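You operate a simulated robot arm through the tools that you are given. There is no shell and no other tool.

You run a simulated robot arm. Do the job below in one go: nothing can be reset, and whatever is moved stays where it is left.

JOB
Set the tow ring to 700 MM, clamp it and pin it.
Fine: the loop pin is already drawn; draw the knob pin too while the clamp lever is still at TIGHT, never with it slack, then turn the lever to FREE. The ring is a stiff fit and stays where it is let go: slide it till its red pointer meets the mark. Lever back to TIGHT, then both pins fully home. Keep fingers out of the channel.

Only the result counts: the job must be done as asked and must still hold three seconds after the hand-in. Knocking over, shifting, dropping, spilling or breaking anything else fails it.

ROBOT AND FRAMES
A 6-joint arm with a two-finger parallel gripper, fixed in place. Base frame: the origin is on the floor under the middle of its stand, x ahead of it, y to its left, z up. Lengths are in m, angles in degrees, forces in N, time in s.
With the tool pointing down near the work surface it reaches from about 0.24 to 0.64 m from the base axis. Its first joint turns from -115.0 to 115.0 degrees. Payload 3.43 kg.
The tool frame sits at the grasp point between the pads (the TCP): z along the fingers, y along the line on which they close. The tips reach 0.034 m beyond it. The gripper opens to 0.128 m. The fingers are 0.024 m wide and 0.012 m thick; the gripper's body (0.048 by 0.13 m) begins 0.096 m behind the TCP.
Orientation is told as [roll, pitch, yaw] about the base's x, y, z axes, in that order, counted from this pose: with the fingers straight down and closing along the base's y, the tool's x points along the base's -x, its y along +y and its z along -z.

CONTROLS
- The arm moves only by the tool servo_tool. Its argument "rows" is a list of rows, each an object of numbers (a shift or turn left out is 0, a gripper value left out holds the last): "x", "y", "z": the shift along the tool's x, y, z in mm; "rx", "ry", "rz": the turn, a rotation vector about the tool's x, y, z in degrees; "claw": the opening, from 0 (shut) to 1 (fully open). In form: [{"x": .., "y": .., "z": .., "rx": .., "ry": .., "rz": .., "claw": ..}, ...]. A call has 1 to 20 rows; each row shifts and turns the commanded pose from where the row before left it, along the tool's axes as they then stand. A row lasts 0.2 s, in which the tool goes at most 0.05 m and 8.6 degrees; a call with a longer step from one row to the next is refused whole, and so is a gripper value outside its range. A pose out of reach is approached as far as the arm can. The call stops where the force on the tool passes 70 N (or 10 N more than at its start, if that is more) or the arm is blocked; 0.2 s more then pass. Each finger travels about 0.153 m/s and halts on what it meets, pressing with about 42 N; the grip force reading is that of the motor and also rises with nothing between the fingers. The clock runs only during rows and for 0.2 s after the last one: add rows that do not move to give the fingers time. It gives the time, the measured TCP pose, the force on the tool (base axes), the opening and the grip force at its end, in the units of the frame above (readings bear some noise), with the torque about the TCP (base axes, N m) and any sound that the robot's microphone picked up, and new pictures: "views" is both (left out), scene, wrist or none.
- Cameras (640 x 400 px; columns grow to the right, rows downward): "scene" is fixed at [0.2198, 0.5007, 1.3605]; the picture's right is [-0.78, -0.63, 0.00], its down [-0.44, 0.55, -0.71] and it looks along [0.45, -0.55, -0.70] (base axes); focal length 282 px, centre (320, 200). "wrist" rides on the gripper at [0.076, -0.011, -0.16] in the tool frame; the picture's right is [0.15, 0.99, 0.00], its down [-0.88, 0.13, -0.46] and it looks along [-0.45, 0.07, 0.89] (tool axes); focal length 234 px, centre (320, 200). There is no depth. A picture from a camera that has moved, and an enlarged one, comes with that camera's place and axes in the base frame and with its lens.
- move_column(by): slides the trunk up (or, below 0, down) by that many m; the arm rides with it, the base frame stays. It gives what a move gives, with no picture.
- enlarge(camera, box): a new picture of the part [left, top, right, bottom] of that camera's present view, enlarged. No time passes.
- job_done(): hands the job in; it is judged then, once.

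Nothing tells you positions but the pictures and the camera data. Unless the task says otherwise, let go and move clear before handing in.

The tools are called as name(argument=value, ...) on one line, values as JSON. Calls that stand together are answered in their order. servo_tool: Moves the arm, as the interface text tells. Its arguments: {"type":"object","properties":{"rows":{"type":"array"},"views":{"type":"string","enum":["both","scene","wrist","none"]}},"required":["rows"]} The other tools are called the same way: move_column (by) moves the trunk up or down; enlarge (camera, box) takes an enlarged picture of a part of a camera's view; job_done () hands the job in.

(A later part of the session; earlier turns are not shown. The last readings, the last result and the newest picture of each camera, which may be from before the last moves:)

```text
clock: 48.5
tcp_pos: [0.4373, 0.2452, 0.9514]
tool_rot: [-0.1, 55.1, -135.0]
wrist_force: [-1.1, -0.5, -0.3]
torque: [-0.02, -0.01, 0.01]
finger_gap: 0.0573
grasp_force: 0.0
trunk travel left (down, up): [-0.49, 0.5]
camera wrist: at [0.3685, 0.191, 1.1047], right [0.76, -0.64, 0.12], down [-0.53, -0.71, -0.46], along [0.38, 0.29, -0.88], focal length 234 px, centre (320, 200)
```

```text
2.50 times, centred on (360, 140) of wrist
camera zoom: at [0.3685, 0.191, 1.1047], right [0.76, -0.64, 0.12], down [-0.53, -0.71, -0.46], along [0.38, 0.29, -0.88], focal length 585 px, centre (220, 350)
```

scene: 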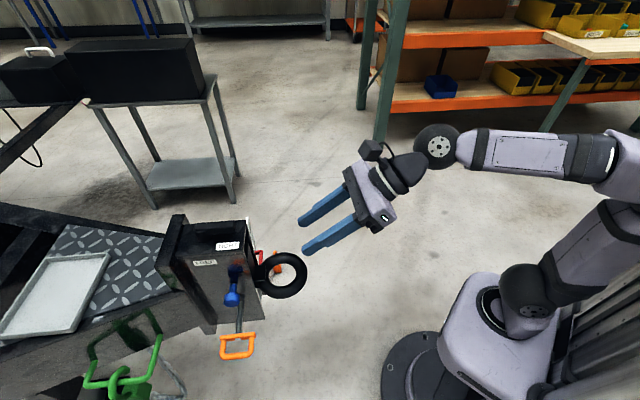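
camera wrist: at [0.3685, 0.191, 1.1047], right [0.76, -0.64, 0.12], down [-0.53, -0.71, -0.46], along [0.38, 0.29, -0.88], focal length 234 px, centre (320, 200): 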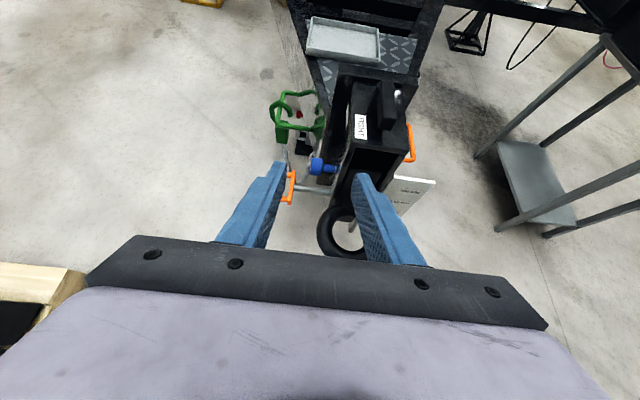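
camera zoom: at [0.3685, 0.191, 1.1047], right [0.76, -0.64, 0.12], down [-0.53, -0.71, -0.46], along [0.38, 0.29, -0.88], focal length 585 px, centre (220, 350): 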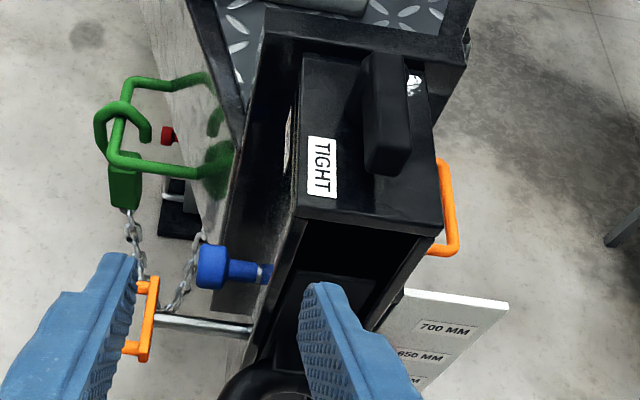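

I see the knob, neck and loop pin clearly now. I'll lower to the pre-grasp in front of the knob with the gap set narrower, then check alignment.

move_column(by=-0.178)

servo_tool(rows=[{"x": 19.8, "y": 2, "z": 28.4, "claw": 0.33}, {"x": 19.8, "y": 2, "z": 28.4}, {"x": 19.9, "y": 2, "z": 28.5}, {}], views="both")

enlarge(camera="wrist", box=[240, 60, 440, 240])

enlarge(camera="scene", box=[160, 200, 360, 380])

```text
clock: 50.5
tcp_pos: [0.4384, 0.244, 0.7732]
tool_rot: [-0.1, 55.0, -135.0]
wrist_force: [-0.3, -0.4, -0.4]
torque: [0.01, 0.0, 0.0]
finger_gap: 0.0578
grasp_force: 0.0
trunk travel left (down, up): [-0.312, 0.678]
```

```text
clock: 51.5
tcp_pos: [0.5157, 0.3135, 0.7735]
tool_rot: [-0.1, 55.0, -135.1]
wrist_force: [0.0, -0.1, 0.0]
torque: [-0.01, 0.0, -0.04]
finger_gap: 0.0421
grasp_force: 0.1
trunk travel left (down, up): [-0.312, 0.678]
camera wrist: at [0.4461, 0.2603, 0.926], right [0.76, -0.64, 0.12], down [-0.53, -0.71, -0.46], along [0.38, 0.29, -0.88], focal length 234 px, centre (320, 200)
```

scene: 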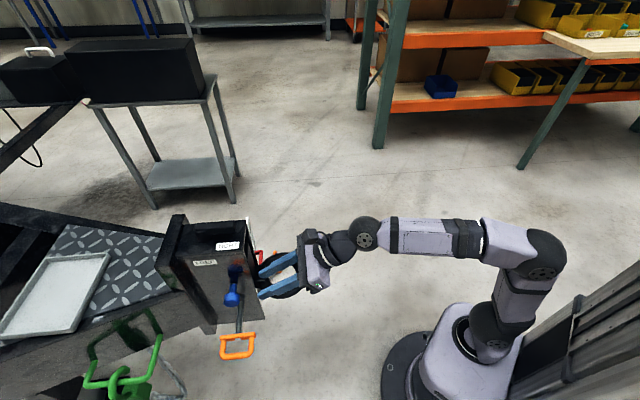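
wrist: 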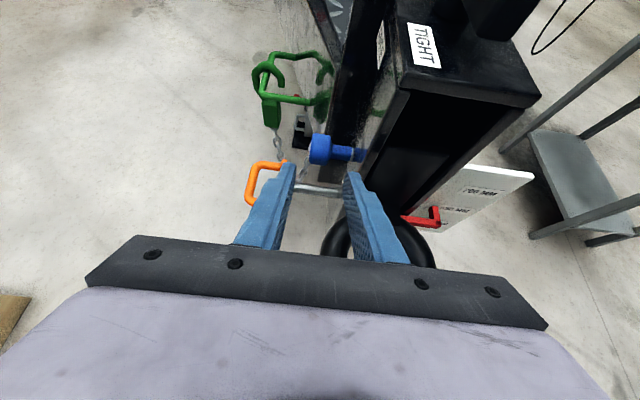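

```text
2.22 times, centred on (340, 150) of wrist
camera zoom: at [0.4461, 0.2603, 0.926], right [0.76, -0.64, 0.12], down [-0.53, -0.71, -0.46], along [0.38, 0.29, -0.88], focal length 520 px, centre (276, 311)
```

zoom: 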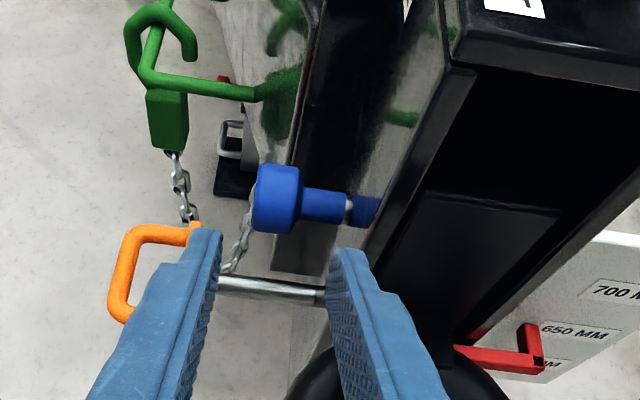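

```text
2.22 times, centred on (260, 290) of scene
camera zoom: at [0.2198, 0.5007, 1.3605], right [-0.78, -0.63, 0.0], down [-0.44, 0.55, -0.71], along [0.45, -0.55, -0.7], focal length 626 px, centre (453, 0)
```

zoom: 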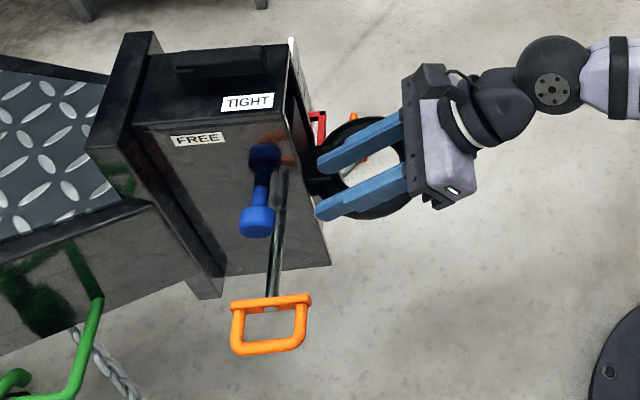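

The projection of my knob estimate matches the picture closely. I'm advancing 80 mm along the tool axis so the fingers straddle the knob head.

servo_tool(rows=[{"z": 20}, {"z": 20}, {"z": 20}, {"z": 20}, {}], views="both")

enlarge(camera="wrist", box=[240, 60, 440, 240])

enlarge(camera="scene", box=[200, 220, 320, 340])

```text
clock: 52.7
tcp_pos: [0.5613, 0.3601, 0.7278]
tool_rot: [-0.1, 54.9, -135.0]
wrist_force: [0.2, -0.2, 0.0]
torque: [0.0, 0.0, 0.04]
finger_gap: 0.0424
grasp_force: 0.2
trunk travel left (down, up): [-0.312, 0.678]
camera wrist: at [0.4927, 0.3069, 0.8803], right [0.76, -0.64, 0.12], down [-0.53, -0.71, -0.46], along [0.38, 0.29, -0.88], focal length 234 px, centre (320, 200)
```

scene: 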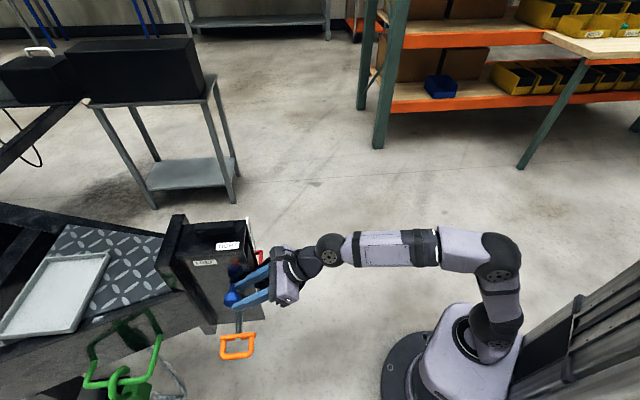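
wrist: 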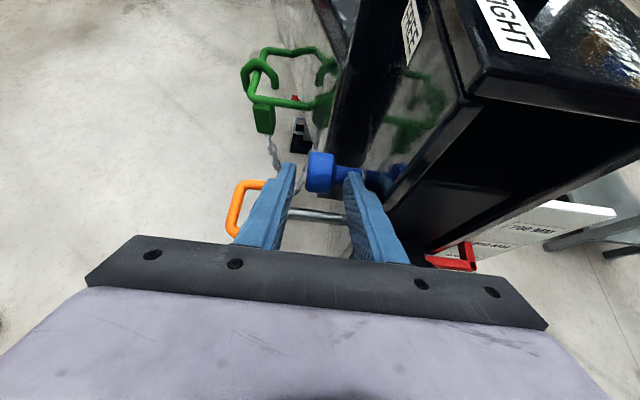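

```text
2.22 times, centred on (340, 150) of wrist
camera zoom: at [0.4927, 0.3069, 0.8803], right [0.76, -0.64, 0.12], down [-0.53, -0.71, -0.46], along [0.38, 0.29, -0.88], focal length 520 px, centre (276, 311)
```

zoom: 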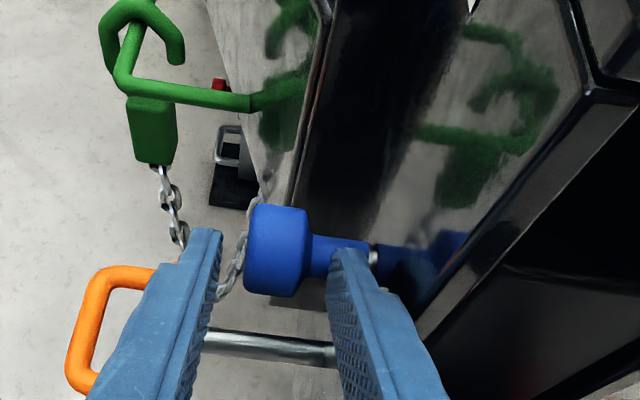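

```text
3.33 times, centred on (260, 280) of scene
camera zoom: at [0.2198, 0.5007, 1.3605], right [-0.78, -0.63, 0.0], down [-0.44, 0.55, -0.71], along [0.45, -0.55, -0.7], focal length 940 px, centre (520, -67)
```

zoom: 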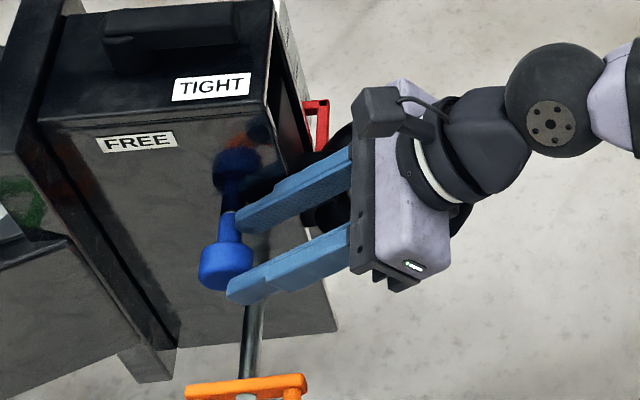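

The finger tips straddle the knob head, with the inner one behind it at the neck. Closing the gripper now.

servo_tool(rows=[{"claw": 0.0}, {}, {}], views="wrist")

enlarge(camera="wrist", box=[240, 60, 440, 240])

```text
clock: 53.5
tcp_pos: [0.5624, 0.3594, 0.728]
tool_rot: [-0.1, 55.0, -135.0]
wrist_force: [-8.0, -6.0, 2.3]
torque: [-0.38, 0.18, -0.12]
finger_gap: 0.021
grasp_force: 45.4
trunk travel left (down, up): [-0.312, 0.678]
camera wrist: at [0.4918, 0.3062, 0.881], right [0.76, -0.64, 0.12], down [-0.53, -0.71, -0.46], along [0.38, 0.29, -0.88], focal length 234 px, centre (320, 200)
```

wrist: 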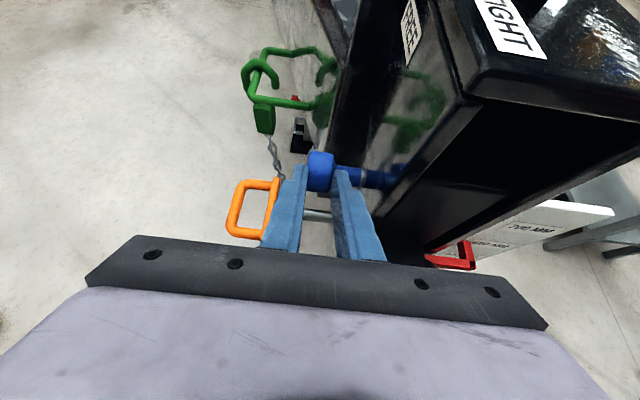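

```text
2.22 times, centred on (340, 150) of wrist
camera zoom: at [0.4918, 0.3062, 0.881], right [0.76, -0.64, 0.12], down [-0.53, -0.71, -0.46], along [0.38, 0.29, -0.88], focal length 520 px, centre (276, 311)
```

zoom: 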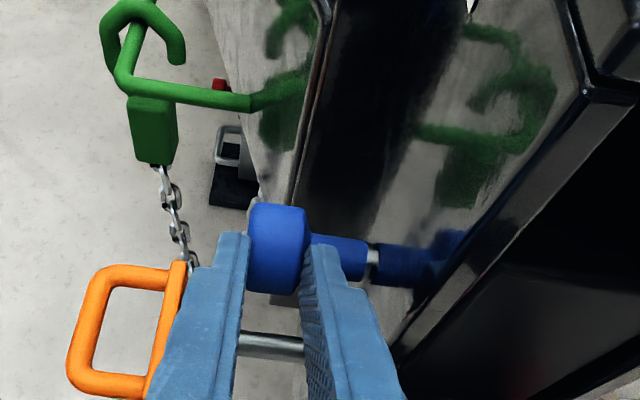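

The grip only caught the rounded rim of the knob (gap 21 mm with back-force). I'll release, back off, roll the tool 90°, and grip the knob head across its diameter with deeper engagement.

servo_tool(rows=[{"claw": 0.33}, {}, {"z": -20}, {"z": -20}, {"z": -20}, {"z": -20}, {"rz": -8.2}, {"rz": -8.2}, {"rz": -8.2}, {"rz": -8.2}, {"rz": -8.2}, {"rz": -8.2}, {"rz": -8.2}, {"rz": -8.2}, {"rz": -8.2}, {"rz": -8.2}, {"rz": -8, "claw": 0.5}, {}], views="both")

enlarge(camera="wrist", box=[200, 20, 440, 240])

```text
clock: 57.3
tcp_pos: [0.5162, 0.3122, 0.7728]
tool_rot: [54.9, 0.0, -44.8]
wrist_force: [0.2, 0.3, 0.2]
torque: [0.01, 0.01, -0.02]
finger_gap: 0.0639
grasp_force: 0.1
trunk travel left (down, up): [-0.312, 0.678]
camera wrist: at [0.3656, 0.2704, 0.8553], right [0.3, 0.51, 0.81], down [0.41, -0.83, 0.37], along [0.86, 0.23, -0.46], focal length 234 px, centre (320, 200)
```

scene: 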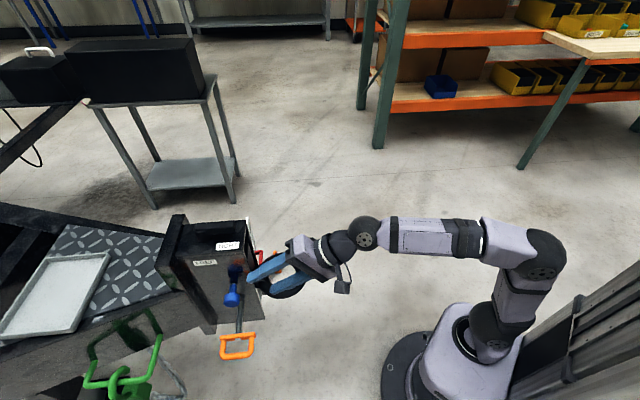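
wrist: 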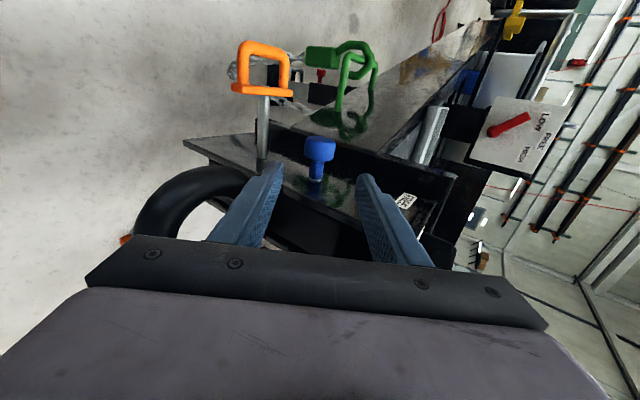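

```text
1.82 times, centred on (320, 130) of wrist
camera zoom: at [0.3656, 0.2704, 0.8553], right [0.3, 0.51, 0.81], down [0.41, -0.83, 0.37], along [0.86, 0.23, -0.46], focal length 426 px, centre (320, 327)
```

zoom: 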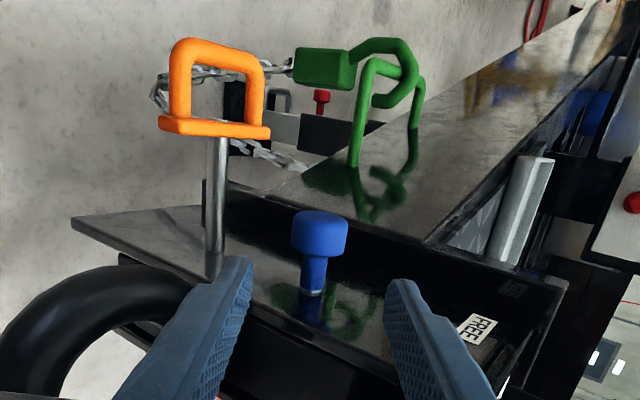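

This view is good. I'm advancing ~124 mm along the tool axis so the knob head ends up between the pads.

servo_tool(rows=[{"z": 24, "x": 2}, {"z": 25, "x": 1}, {"z": 25}, {"z": 25}, {"z": 25}, {}], views="both")

enlarge(camera="wrist", box=[200, 60, 440, 260])

enlarge(camera="scene", box=[180, 220, 320, 360])

```text
clock: 58.7
tcp_pos: [0.5857, 0.3871, 0.702]
tool_rot: [55.1, 0.1, -45.1]
wrist_force: [-0.1, 1.0, -0.1]
torque: [-0.02, -0.01, -0.02]
finger_gap: 0.064
grasp_force: 0.0
trunk travel left (down, up): [-0.312, 0.678]
camera wrist: at [0.4356, 0.3451, 0.7845], right [0.3, 0.5, 0.81], down [0.41, -0.83, 0.37], along [0.86, 0.22, -0.46], focal length 234 px, centre (320, 200)
```

scene: 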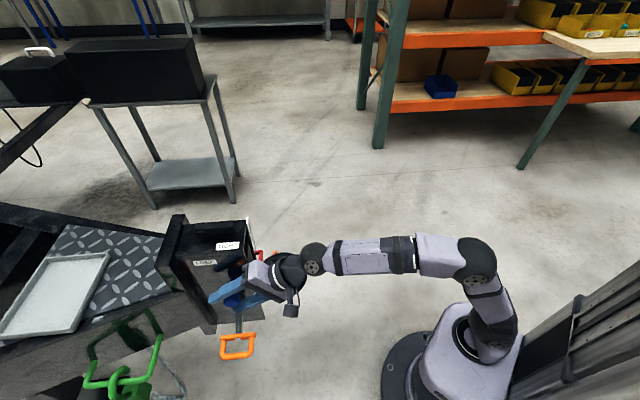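
wrist: 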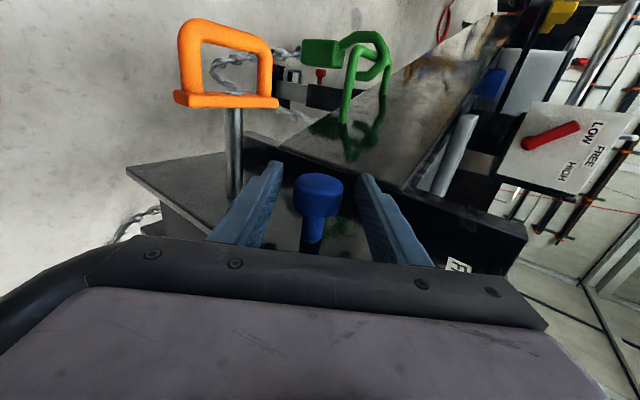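

```text
2.00 times, centred on (320, 160) of wrist
camera zoom: at [0.4356, 0.3451, 0.7845], right [0.3, 0.5, 0.81], down [0.41, -0.83, 0.37], along [0.86, 0.22, -0.46], focal length 468 px, centre (320, 280)
```

zoom: 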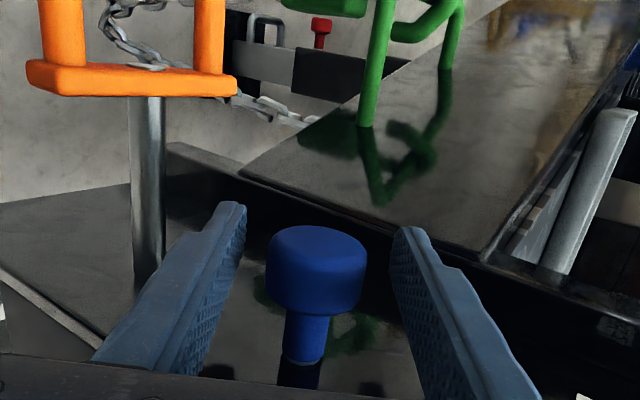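

```text
2.86 times, centred on (250, 290) of scene
camera zoom: at [0.2198, 0.5007, 1.3605], right [-0.78, -0.63, 0.0], down [-0.44, 0.55, -0.71], along [0.45, -0.55, -0.7], focal length 805 px, centre (520, -57)
```

zoom: 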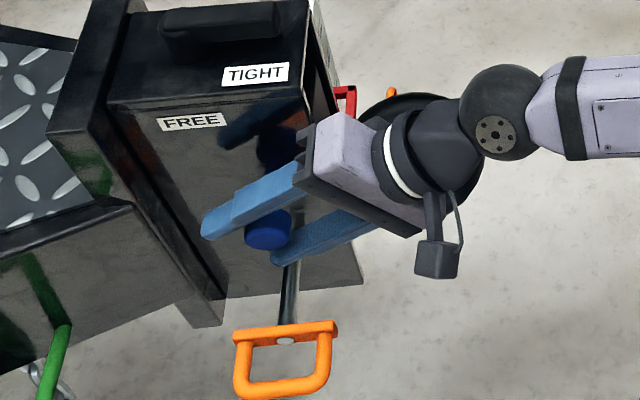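

The knob is centred between the pads. I'll close, then pull outward along the pin axis (tool +x) in small steps.

servo_tool(rows=[{"claw": 0.0}, {}, {}], views="none")

servo_tool(rows=[{"x": 5}, {"x": 5}, {"x": 5}], views="wrist")

enlarge(camera="wrist", box=[200, 60, 440, 260])

```text
clock: 59.5
tcp_pos: [0.585, 0.3871, 0.701]
tool_rot: [54.9, 0.0, -44.9]
wrist_force: [-4.6, -4.6, -4.7]
torque: [-0.02, -0.05, -0.15]
finger_gap: 0.0369
grasp_force: 44.7
trunk travel left (down, up): [-0.312, 0.678]
```

```text
clock: 60.3
tcp_pos: [0.5744, 0.3984, 0.7015]
tool_rot: [54.9, 0.1, -45.1]
wrist_force: [-6.5, -11.0, -6.3]
torque: [-0.34, -0.31, -0.91]
finger_gap: 0.0371
grasp_force: 44.6
trunk travel left (down, up): [-0.312, 0.678]
camera wrist: at [0.4247, 0.3551, 0.7839], right [0.3, 0.51, 0.81], down [0.41, -0.83, 0.37], along [0.86, 0.22, -0.46], focal length 234 px, centre (320, 200)
```

wrist: 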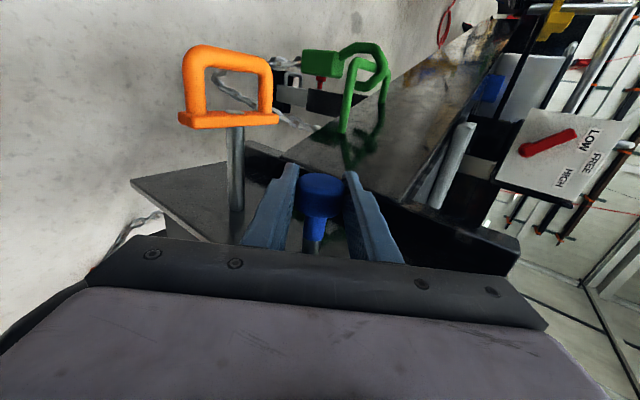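

```text
2.00 times, centred on (320, 160) of wrist
camera zoom: at [0.4247, 0.3551, 0.7839], right [0.3, 0.51, 0.81], down [0.41, -0.83, 0.37], along [0.86, 0.22, -0.46], focal length 468 px, centre (320, 280)
```

zoom: 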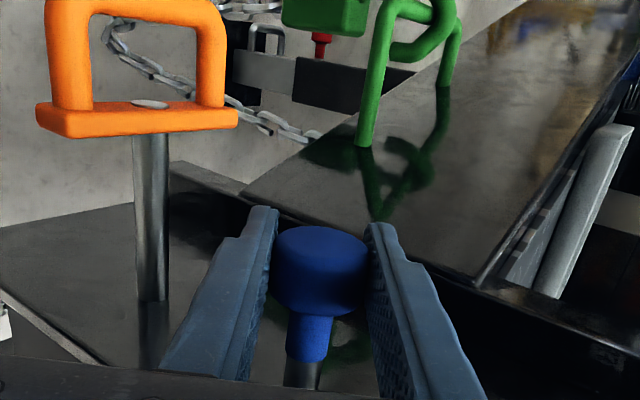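

The pin is sliding out easily (about 15 mm so far). I'll continue drawing it.

servo_tool(rows=[{"x": 7}, {"x": 7}, {"x": 7}, {"x": 7}], views="none")

servo_tool(rows=[{"x": 4}, {"x": 4}], views="wrist")

enlarge(camera="wrist", box=[200, 60, 440, 260])

```text
clock: 61.3
tcp_pos: [0.5563, 0.4185, 0.7013]
tool_rot: [54.9, 0.1, -44.9]
wrist_force: [-4.8, -8.5, -6.8]
torque: [0.09, 0.23, 0.12]
finger_gap: 0.0371
grasp_force: 45.1
trunk travel left (down, up): [-0.312, 0.678]
```

```text
clock: 61.9
tcp_pos: [0.549, 0.4232, 0.701]
tool_rot: [54.9, 0.1, -44.9]
wrist_force: [-6.5, -9.6, -8.7]
torque: [0.06, 0.1, 0.01]
finger_gap: 0.037
grasp_force: 45.3
trunk travel left (down, up): [-0.312, 0.678]
camera wrist: at [0.3989, 0.3809, 0.7839], right [0.3, 0.51, 0.81], down [0.41, -0.83, 0.37], along [0.86, 0.22, -0.46], focal length 234 px, centre (320, 200)
```

wrist: 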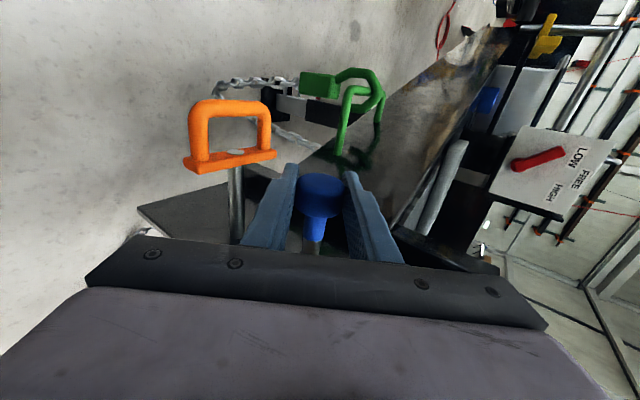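

```text
2.00 times, centred on (320, 160) of wrist
camera zoom: at [0.3989, 0.3809, 0.7839], right [0.3, 0.51, 0.81], down [0.41, -0.83, 0.37], along [0.86, 0.22, -0.46], focal length 468 px, centre (320, 280)
```

zoom: 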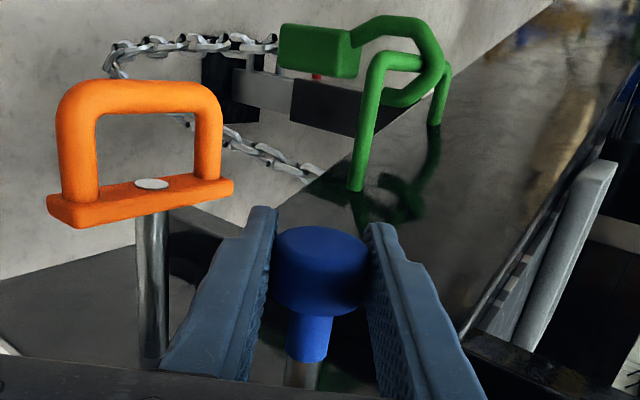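

servo_tool(rows=[{"x": 3}, {"x": 3}], views="none")

```text
clock: 62.5
tcp_pos: [0.5456, 0.4277, 0.7015]
tool_rot: [54.8, 0.1, -44.9]
wrist_force: [-5.8, -10.1, -9.6]
torque: [0.01, 0.04, -0.35]
finger_gap: 0.0372
grasp_force: 44.8
trunk travel left (down, up): [-0.312, 0.678]
```

servo_tool(rows=[{"x": 3}, {"x": 3}], views="none")

servo_tool(rows=[{"x": 2}], views="wrist")

enlarge(camera="wrist", box=[200, 60, 440, 260])

enlarge(camera="scene", box=[180, 220, 320, 360])

```text
clock: 63.1
tcp_pos: [0.5404, 0.432, 0.7019]
tool_rot: [55.0, 0.0, -44.9]
wrist_force: [-5.3, -9.4, -9.6]
torque: [0.02, 0.06, -0.2]
finger_gap: 0.0371
grasp_force: 45.0
trunk travel left (down, up): [-0.312, 0.678]
```

```text
clock: 63.5
tcp_pos: [0.5393, 0.4342, 0.7019]
tool_rot: [54.9, 0.0, -44.9]
wrist_force: [-3.6, -6.9, -8.6]
torque: [0.13, 0.3, 0.24]
finger_gap: 0.0373
grasp_force: 44.8
trunk travel left (down, up): [-0.312, 0.678]
camera wrist: at [0.3891, 0.3906, 0.7838], right [0.3, 0.51, 0.81], down [0.41, -0.83, 0.37], along [0.86, 0.22, -0.46], focal length 234 px, centre (320, 200)
```

wrist: 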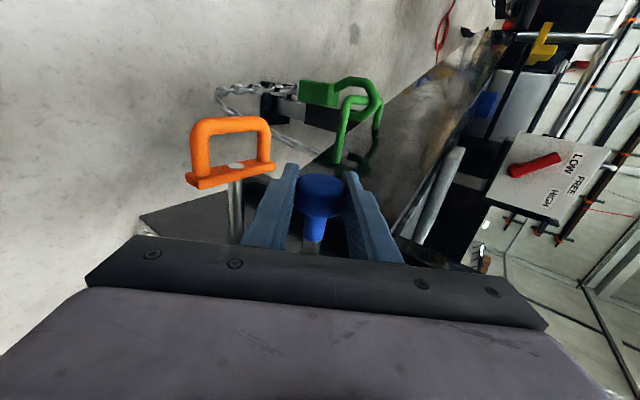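

```text
2.00 times, centred on (320, 160) of wrist
camera zoom: at [0.3891, 0.3906, 0.7838], right [0.3, 0.51, 0.81], down [0.41, -0.83, 0.37], along [0.86, 0.22, -0.46], focal length 468 px, centre (320, 280)
```

zoom: 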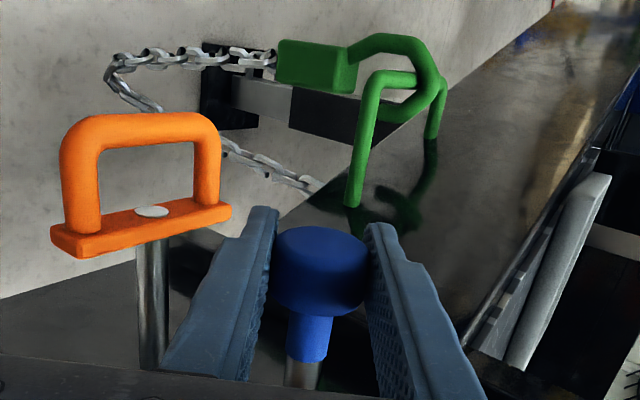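

```text
2.86 times, centred on (250, 290) of scene
camera zoom: at [0.2198, 0.5007, 1.3605], right [-0.78, -0.63, 0.0], down [-0.44, 0.55, -0.71], along [0.45, -0.55, -0.7], focal length 805 px, centre (520, -57)
```

zoom: 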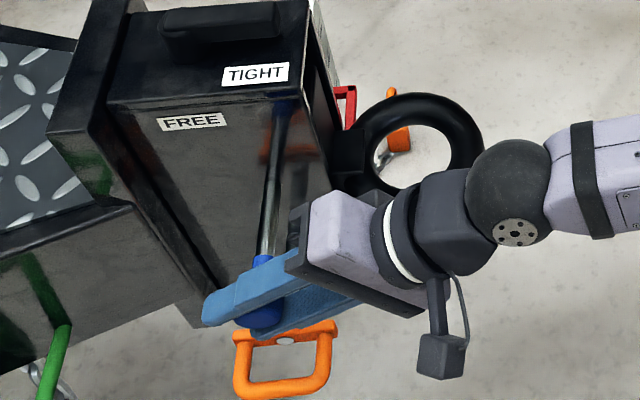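

servo_tool(rows=[{"x": 4}, {"x": 4}], views="none")

servo_tool(rows=[{"x": 3}, {"x": 3}], views="none")

servo_tool(rows=[{}], views="both")

enlarge(camera="scene", box=[180, 220, 320, 360])

```text
clock: 64.1
tcp_pos: [0.5338, 0.4393, 0.7016]
tool_rot: [54.9, 0.1, -44.9]
wrist_force: [-3.7, -8.0, -9.5]
torque: [-0.07, -0.09, -0.43]
finger_gap: 0.0367
grasp_force: 45.5
trunk travel left (down, up): [-0.312, 0.678]
```

```text
clock: 64.7
tcp_pos: [0.5303, 0.4425, 0.7011]
tool_rot: [54.8, 0.1, -45.0]
wrist_force: [-3.2, -7.0, -10.8]
torque: [0.0, 0.12, -0.11]
finger_gap: 0.0368
grasp_force: 44.7
trunk travel left (down, up): [-0.312, 0.678]
```

```text
clock: 65.1
tcp_pos: [0.53, 0.4438, 0.7022]
tool_rot: [54.9, 0.1, -44.9]
wrist_force: [-3.4, -5.5, -9.9]
torque: [0.05, 0.06, -0.06]
finger_gap: 0.0369
grasp_force: 44.9
trunk travel left (down, up): [-0.312, 0.678]
camera wrist: at [0.3793, 0.4005, 0.7838], right [0.3, 0.51, 0.81], down [0.41, -0.83, 0.37], along [0.86, 0.22, -0.46], focal length 234 px, centre (320, 200)
```

scene: 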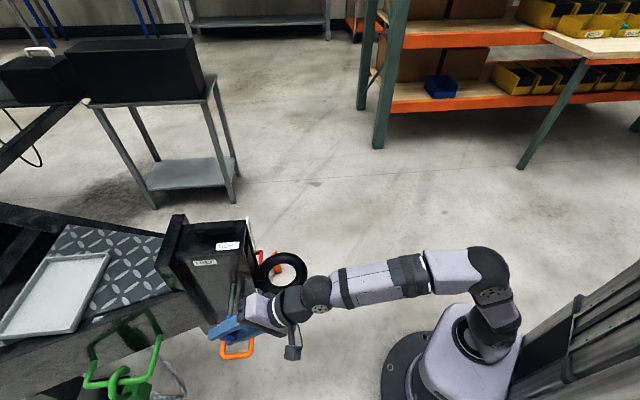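
wrist: 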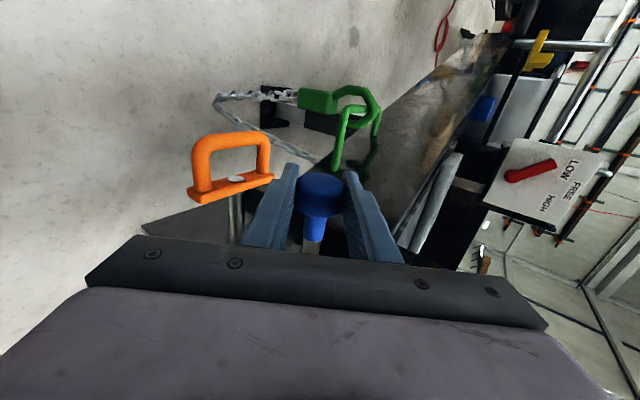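

```text
2.86 times, centred on (250, 290) of scene
camera zoom: at [0.2198, 0.5007, 1.3605], right [-0.78, -0.63, 0.0], down [-0.44, 0.55, -0.71], along [0.45, -0.55, -0.7], focal length 805 px, centre (520, -57)
```

zoom: 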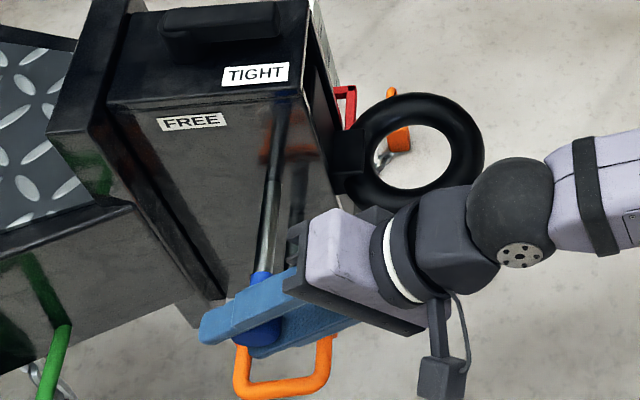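

servo_tool(rows=[{"x": 3}, {"x": 3}], views="none")

servo_tool(rows=[{"x": 2}, {}], views="none")

```text
clock: 65.7
tcp_pos: [0.5252, 0.446, 0.7014]
tool_rot: [54.9, 0.1, -44.9]
wrist_force: [-0.7, -7.6, -9.5]
torque: [0.13, 0.2, 0.23]
finger_gap: 0.0372
grasp_force: 44.6
trunk travel left (down, up): [-0.312, 0.678]
```

```text
clock: 66.3
tcp_pos: [0.5252, 0.447, 0.702]
tool_rot: [54.8, 0.1, -45.1]
wrist_force: [5.6, -15.5, -8.0]
torque: [-0.2, -0.14, -0.69]
finger_gap: 0.0368
grasp_force: 44.9
trunk travel left (down, up): [-0.312, 0.678]
```

Resistance came up at about 85 mm of stroke, so the knob pin is fully drawn. I'm releasing and backing off along the tool axis.

servo_tool(rows=[{"x": -2, "claw": 0.42}, {}, {"z": -20}, {"z": -30}, {"z": -40}, {"z": -40}, {}], views="both")

enlarge(camera="scene", box=[160, 200, 320, 360])

```text
clock: 67.9
tcp_pos: [0.449, 0.3706, 0.7782]
tool_rot: [55.1, 0.1, -45.0]
wrist_force: [0.2, 0.7, -0.5]
torque: [-0.06, 0.03, -0.01]
finger_gap: 0.0538
grasp_force: 0.0
trunk travel left (down, up): [-0.312, 0.678]
camera wrist: at [0.2987, 0.3289, 0.8596], right [0.3, 0.5, 0.81], down [0.41, -0.83, 0.37], along [0.86, 0.22, -0.46], focal length 234 px, centre (320, 200)
```

scene: 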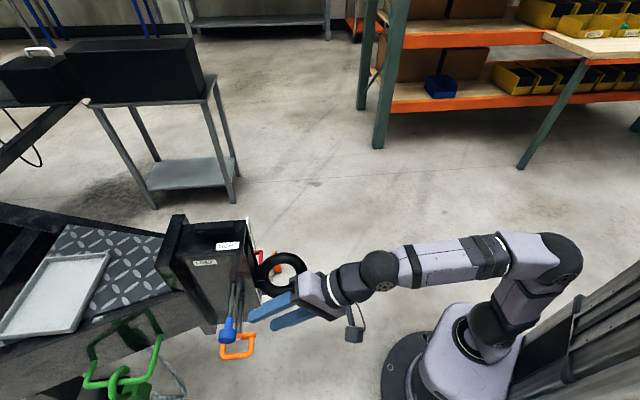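
wrist: 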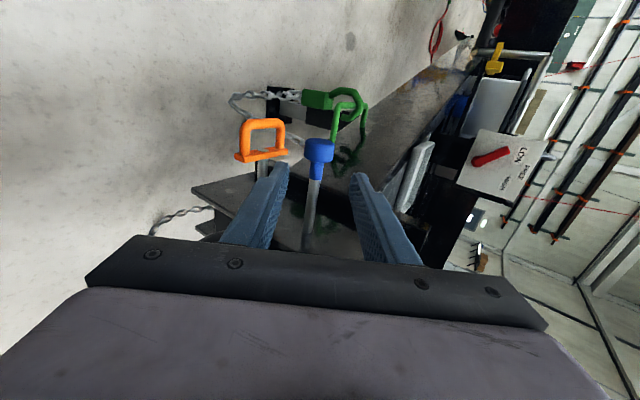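

```text
2.50 times, centred on (240, 280) of scene
camera zoom: at [0.2198, 0.5007, 1.3605], right [-0.78, -0.63, 0.0], down [-0.44, 0.55, -0.71], along [0.45, -0.55, -0.7], focal length 705 px, centre (520, 0)
```

zoom: 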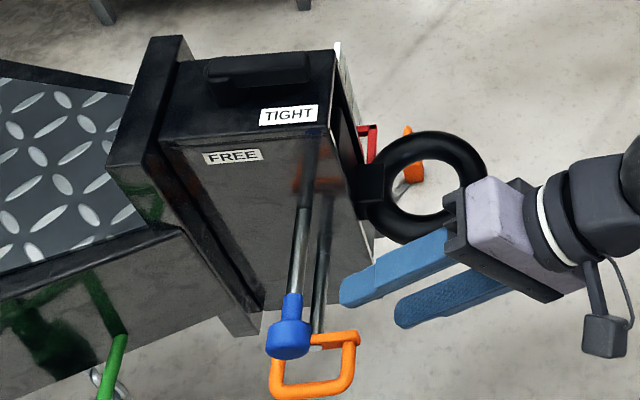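

The knob pin stays drawn. Now for the lever: I'll raise, roll back so the camera is on top, close the fingers as a pusher, and hover beside the lever bar's right side.

move_column(by=0.2)

servo_tool(rows=[{"rz": 8.2, "claw": 0}, {"rz": 8.2}, {"rz": 8.2}, {"rz": 8.2}, {"rz": 8.2}, {"rz": 8.2}, {"rz": 8.2}, {"rz": 8.2}, {"rz": 8.2}, {"rz": 8.2}, {"rz": 8}, {"x": 6.9, "y": 40.6, "z": 9.8}, {"x": 6.9, "y": 40.6, "z": 9.8}, {"x": 6.9, "y": 40.6, "z": 9.8}, {"x": 6.9, "y": 40.6, "z": 9.8}, {"x": 6.9, "y": 40.6, "z": 9.8}, {}], views="both")

enlarge(camera="wrist", box=[220, 40, 420, 220])

```text
clock: 70.1
tcp_pos: [0.4502, 0.3714, 0.978]
tool_rot: [55.0, 0.0, -44.9]
wrist_force: [-0.4, 0.3, -0.5]
torque: [-0.02, 0.0, -0.01]
finger_gap: 0.0538
grasp_force: 0.0
trunk travel left (down, up): [-0.512, 0.478]
```

```text
clock: 73.7
tcp_pos: [0.6362, 0.2711, 0.9781]
tool_rot: [-0.1, 55.0, -135.0]
wrist_force: [-0.3, 0.1, 0.6]
torque: [0.0, 0.02, -0.01]
finger_gap: 0.0
grasp_force: 33.2
trunk travel left (down, up): [-0.512, 0.478]
camera wrist: at [0.567, 0.2184, 1.1311], right [0.76, -0.64, 0.12], down [-0.53, -0.71, -0.46], along [0.38, 0.29, -0.88], focal length 234 px, centre (320, 200)
```

scene: 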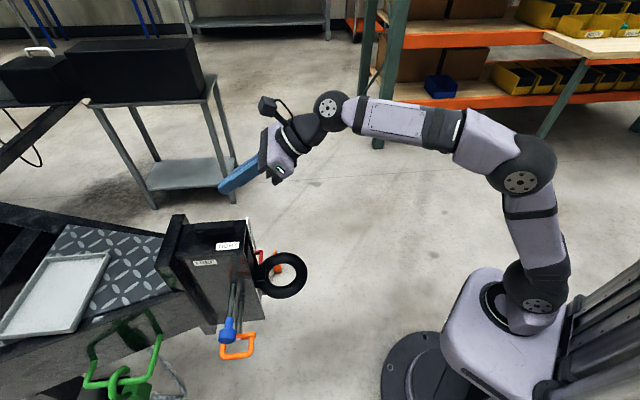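
wrist: 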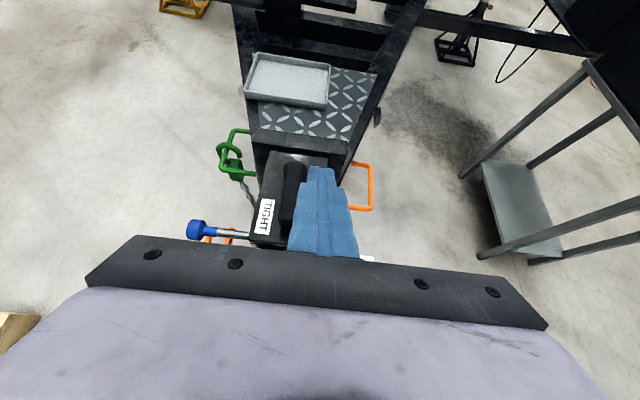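

```text
2.22 times, centred on (320, 130) of wrist
camera zoom: at [0.567, 0.2184, 1.1311], right [0.76, -0.64, 0.12], down [-0.53, -0.71, -0.46], along [0.38, 0.29, -0.88], focal length 520 px, centre (320, 356)
```

zoom: 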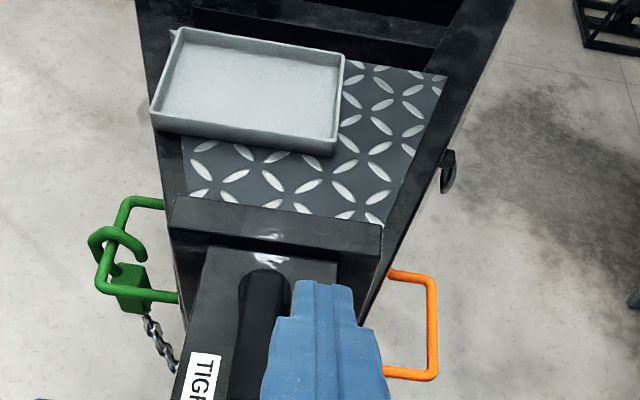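

The fist hovers right of the bar at h≈0.002, p≈-0.029 in box coordinates, and the lever pivot is at h≈0.09. I'm lowering beside the bar.

servo_tool(rows=[{"x": -19.7, "z": 13.7}, {"x": -19.7, "z": 13.7}, {"x": -19.7, "z": 13.7}, {"x": -10, "z": 7}, {"x": -8.2, "z": 5.7}, {}], views="both")

enlarge(camera="wrist", box=[220, 60, 420, 240])

enlarge(camera="scene", box=[180, 180, 300, 280])

```text
clock: 75.1
tcp_pos: [0.6355, 0.2709, 0.8829]
tool_rot: [-0.1, 55.0, -135.1]
wrist_force: [0.0, 0.7, -0.5]
torque: [0.04, 0.01, -0.01]
finger_gap: 0.0
grasp_force: 33.8
trunk travel left (down, up): [-0.512, 0.478]
camera wrist: at [0.5664, 0.2182, 1.0361], right [0.76, -0.64, 0.12], down [-0.53, -0.71, -0.46], along [0.38, 0.29, -0.88], focal length 234 px, centre (320, 200)
```

scene: 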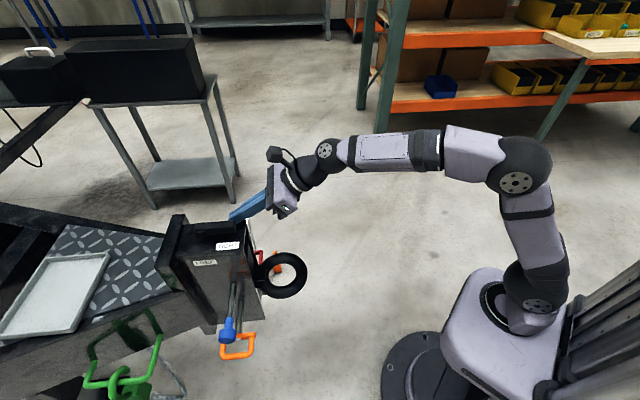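
wrist: 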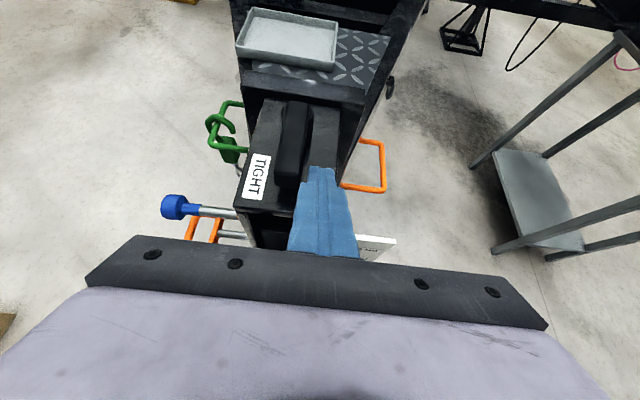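

```text
2.22 times, centred on (320, 150) of wrist
camera zoom: at [0.5664, 0.2182, 1.0361], right [0.76, -0.64, 0.12], down [-0.53, -0.71, -0.46], along [0.38, 0.29, -0.88], focal length 520 px, centre (320, 311)
```

zoom: 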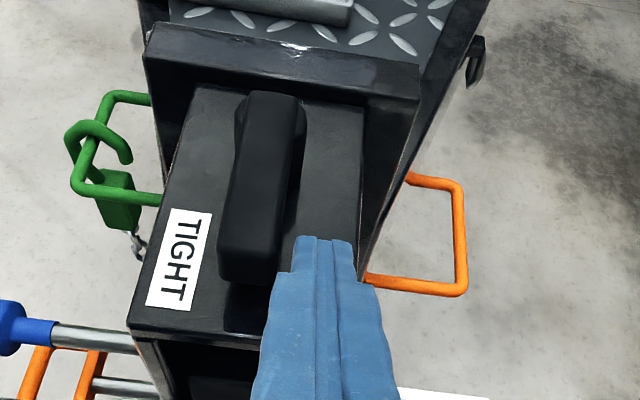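

```text
4.00 times, centred on (240, 230) of scene
camera zoom: at [0.2198, 0.5007, 1.3605], right [-0.78, -0.63, 0.0], down [-0.44, 0.55, -0.71], along [0.45, -0.55, -0.7], focal length 1128 px, centre (640, 80)
```

zoom: 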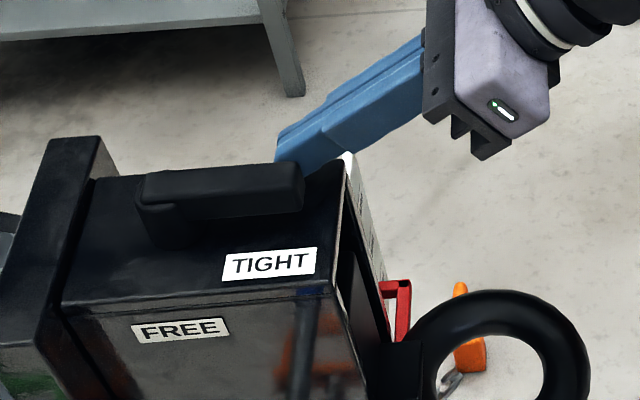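

I'm positioned beside the bar. First push: a gentle move toward the left, watching the force.

servo_tool(rows=[{"x": 0.6, "y": -5.7, "z": 0.8}, {"x": -0.3, "y": -7, "z": -0.4}, {"x": -0.3, "y": -6.9, "z": -0.4}], views="wrist")

enlarge(camera="wrist", box=[220, 60, 420, 240])

```text
clock: 75.9
tcp_pos: [0.6207, 0.2846, 0.8831]
tool_rot: [-0.1, 54.9, -135.0]
wrist_force: [0.1, -0.2, 0.9]
torque: [0.03, 0.01, 0.02]
finger_gap: 0.0001
grasp_force: 32.8
trunk travel left (down, up): [-0.512, 0.478]
camera wrist: at [0.5521, 0.2321, 1.0361], right [0.76, -0.64, 0.12], down [-0.53, -0.71, -0.46], along [0.38, 0.29, -0.88], focal length 234 px, centre (320, 200)
```

wrist: 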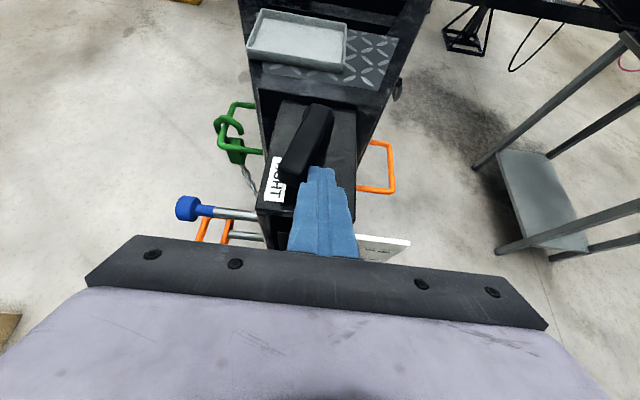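

```text
2.22 times, centred on (320, 150) of wrist
camera zoom: at [0.5521, 0.2321, 1.0361], right [0.76, -0.64, 0.12], down [-0.53, -0.71, -0.46], along [0.38, 0.29, -0.88], focal length 520 px, centre (320, 311)
```

zoom: 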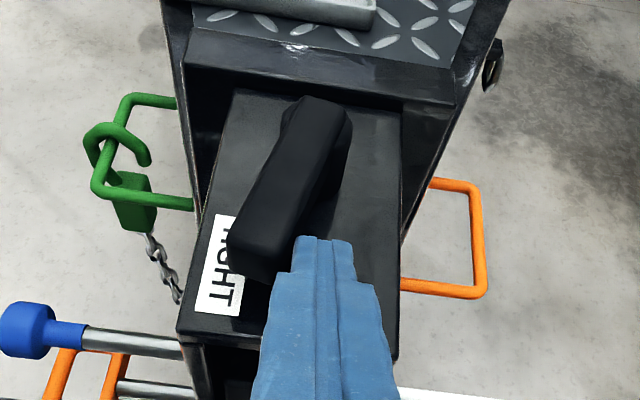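

The lever is rotating with little resistance. I'll continue along the arc toward FREE.

servo_tool(rows=[{"x": 1.4, "y": -13.6, "z": 2.1}, {"x": 3.4, "y": -12.5, "z": 4.8}, {"x": 5.2, "y": -10.5, "z": 7.5}], views="wrist")

enlarge(camera="wrist", box=[220, 60, 420, 240])

```text
clock: 76.7
tcp_pos: [0.6062, 0.323, 0.8829]
tool_rot: [-0.2, 55.0, -135.2]
wrist_force: [0.6, 0.7, 0.7]
torque: [0.01, -0.04, 0.02]
finger_gap: 0.0001
grasp_force: 33.1
trunk travel left (down, up): [-0.512, 0.478]
camera wrist: at [0.538, 0.2697, 1.0368], right [0.76, -0.64, 0.12], down [-0.53, -0.71, -0.46], along [0.38, 0.29, -0.88], focal length 234 px, centre (320, 200)
```

wrist: 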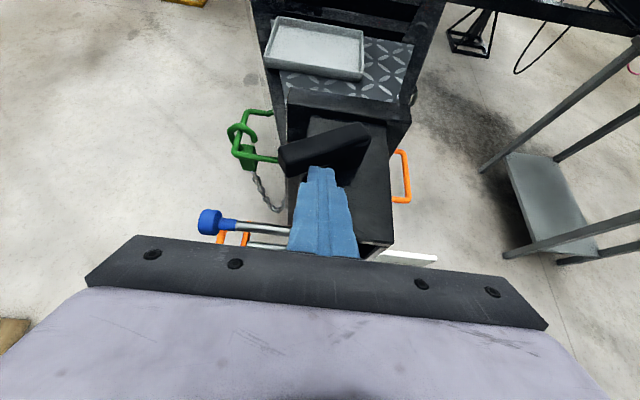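

```text
2.22 times, centred on (320, 150) of wrist
camera zoom: at [0.538, 0.2697, 1.0368], right [0.76, -0.64, 0.12], down [-0.53, -0.71, -0.46], along [0.38, 0.29, -0.88], focal length 520 px, centre (320, 311)
```

zoom: 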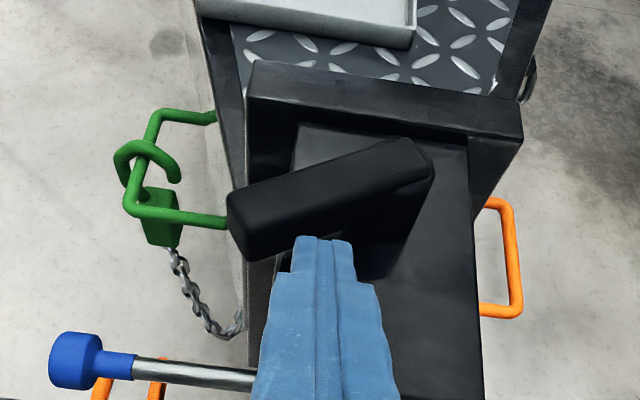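

servo_tool(rows=[{"x": 6.5, "y": -7.9, "z": 9.3}, {"x": 4, "y": -2.5, "z": 5.5}], views="wrist")

enlarge(camera="wrist", box=[220, 60, 420, 240])

```text
clock: 77.3
tcp_pos: [0.6125, 0.3419, 0.8835]
tool_rot: [-0.1, 55.0, -135.0]
wrist_force: [0.4, 0.6, 0.0]
torque: [0.0, -0.01, -0.04]
finger_gap: 0.0001
grasp_force: 32.9
trunk travel left (down, up): [-0.512, 0.478]
camera wrist: at [0.5436, 0.2903, 1.037], right [0.76, -0.64, 0.12], down [-0.53, -0.71, -0.46], along [0.38, 0.29, -0.88], focal length 234 px, centre (320, 200)
```

wrist: 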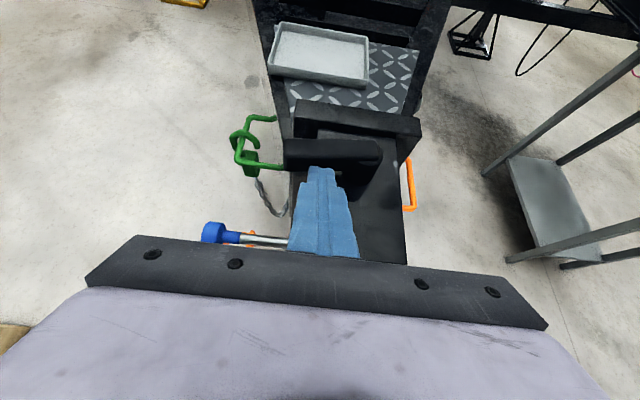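

```text
2.22 times, centred on (320, 150) of wrist
camera zoom: at [0.5436, 0.2903, 1.037], right [0.76, -0.64, 0.12], down [-0.53, -0.71, -0.46], along [0.38, 0.29, -0.88], focal length 520 px, centre (320, 311)
```

zoom: 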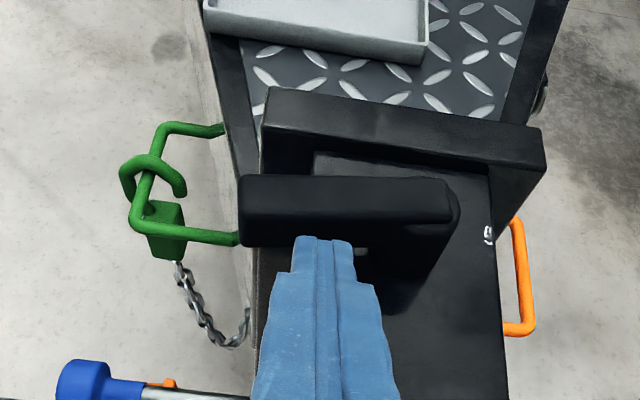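

The bar is at about 80°. I'll push a bit further to find its end stop.

servo_tool(rows=[{"x": 2.3, "y": -1.5, "z": 3.3}, {"x": 2.3, "y": -1.5, "z": 3.3}, {"x": 1.7, "y": -0.5, "z": 2.5}], views="none")

servo_tool(rows=[{"x": 1.7, "z": 2.5}, {}], views="wrist")

enlarge(camera="wrist", box=[220, 60, 420, 240])

```text
clock: 78.1
tcp_pos: [0.6169, 0.3493, 0.8832]
tool_rot: [-0.1, 55.0, -135.0]
wrist_force: [-11.9, -14.9, -0.6]
torque: [-0.34, -0.05, -0.1]
finger_gap: 0.0
grasp_force: 32.5
trunk travel left (down, up): [-0.512, 0.478]
```

```text
clock: 78.7
tcp_pos: [0.6185, 0.3503, 0.8824]
tool_rot: [-0.2, 54.9, -135.1]
wrist_force: [-28.6, -33.8, -2.4]
torque: [-0.83, -0.07, -0.16]
finger_gap: 0.0
grasp_force: 33.3
trunk travel left (down, up): [-0.512, 0.478]
camera wrist: at [0.5487, 0.2983, 1.0369], right [0.76, -0.64, 0.12], down [-0.53, -0.71, -0.46], along [0.38, 0.29, -0.88], focal length 234 px, centre (320, 200)
```

wrist: 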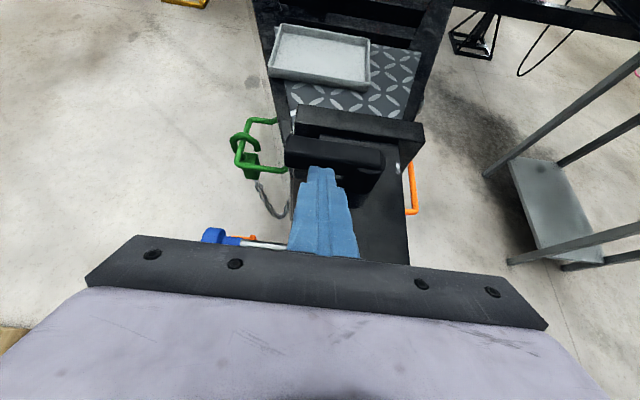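

```text
2.22 times, centred on (320, 150) of wrist
camera zoom: at [0.5487, 0.2983, 1.0369], right [0.76, -0.64, 0.12], down [-0.53, -0.71, -0.46], along [0.38, 0.29, -0.88], focal length 520 px, centre (320, 311)
```

zoom: 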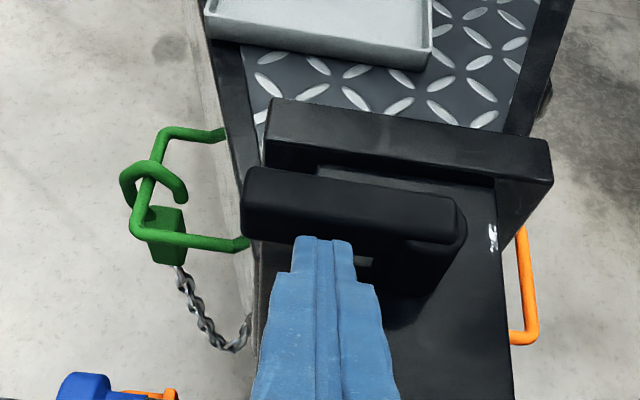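

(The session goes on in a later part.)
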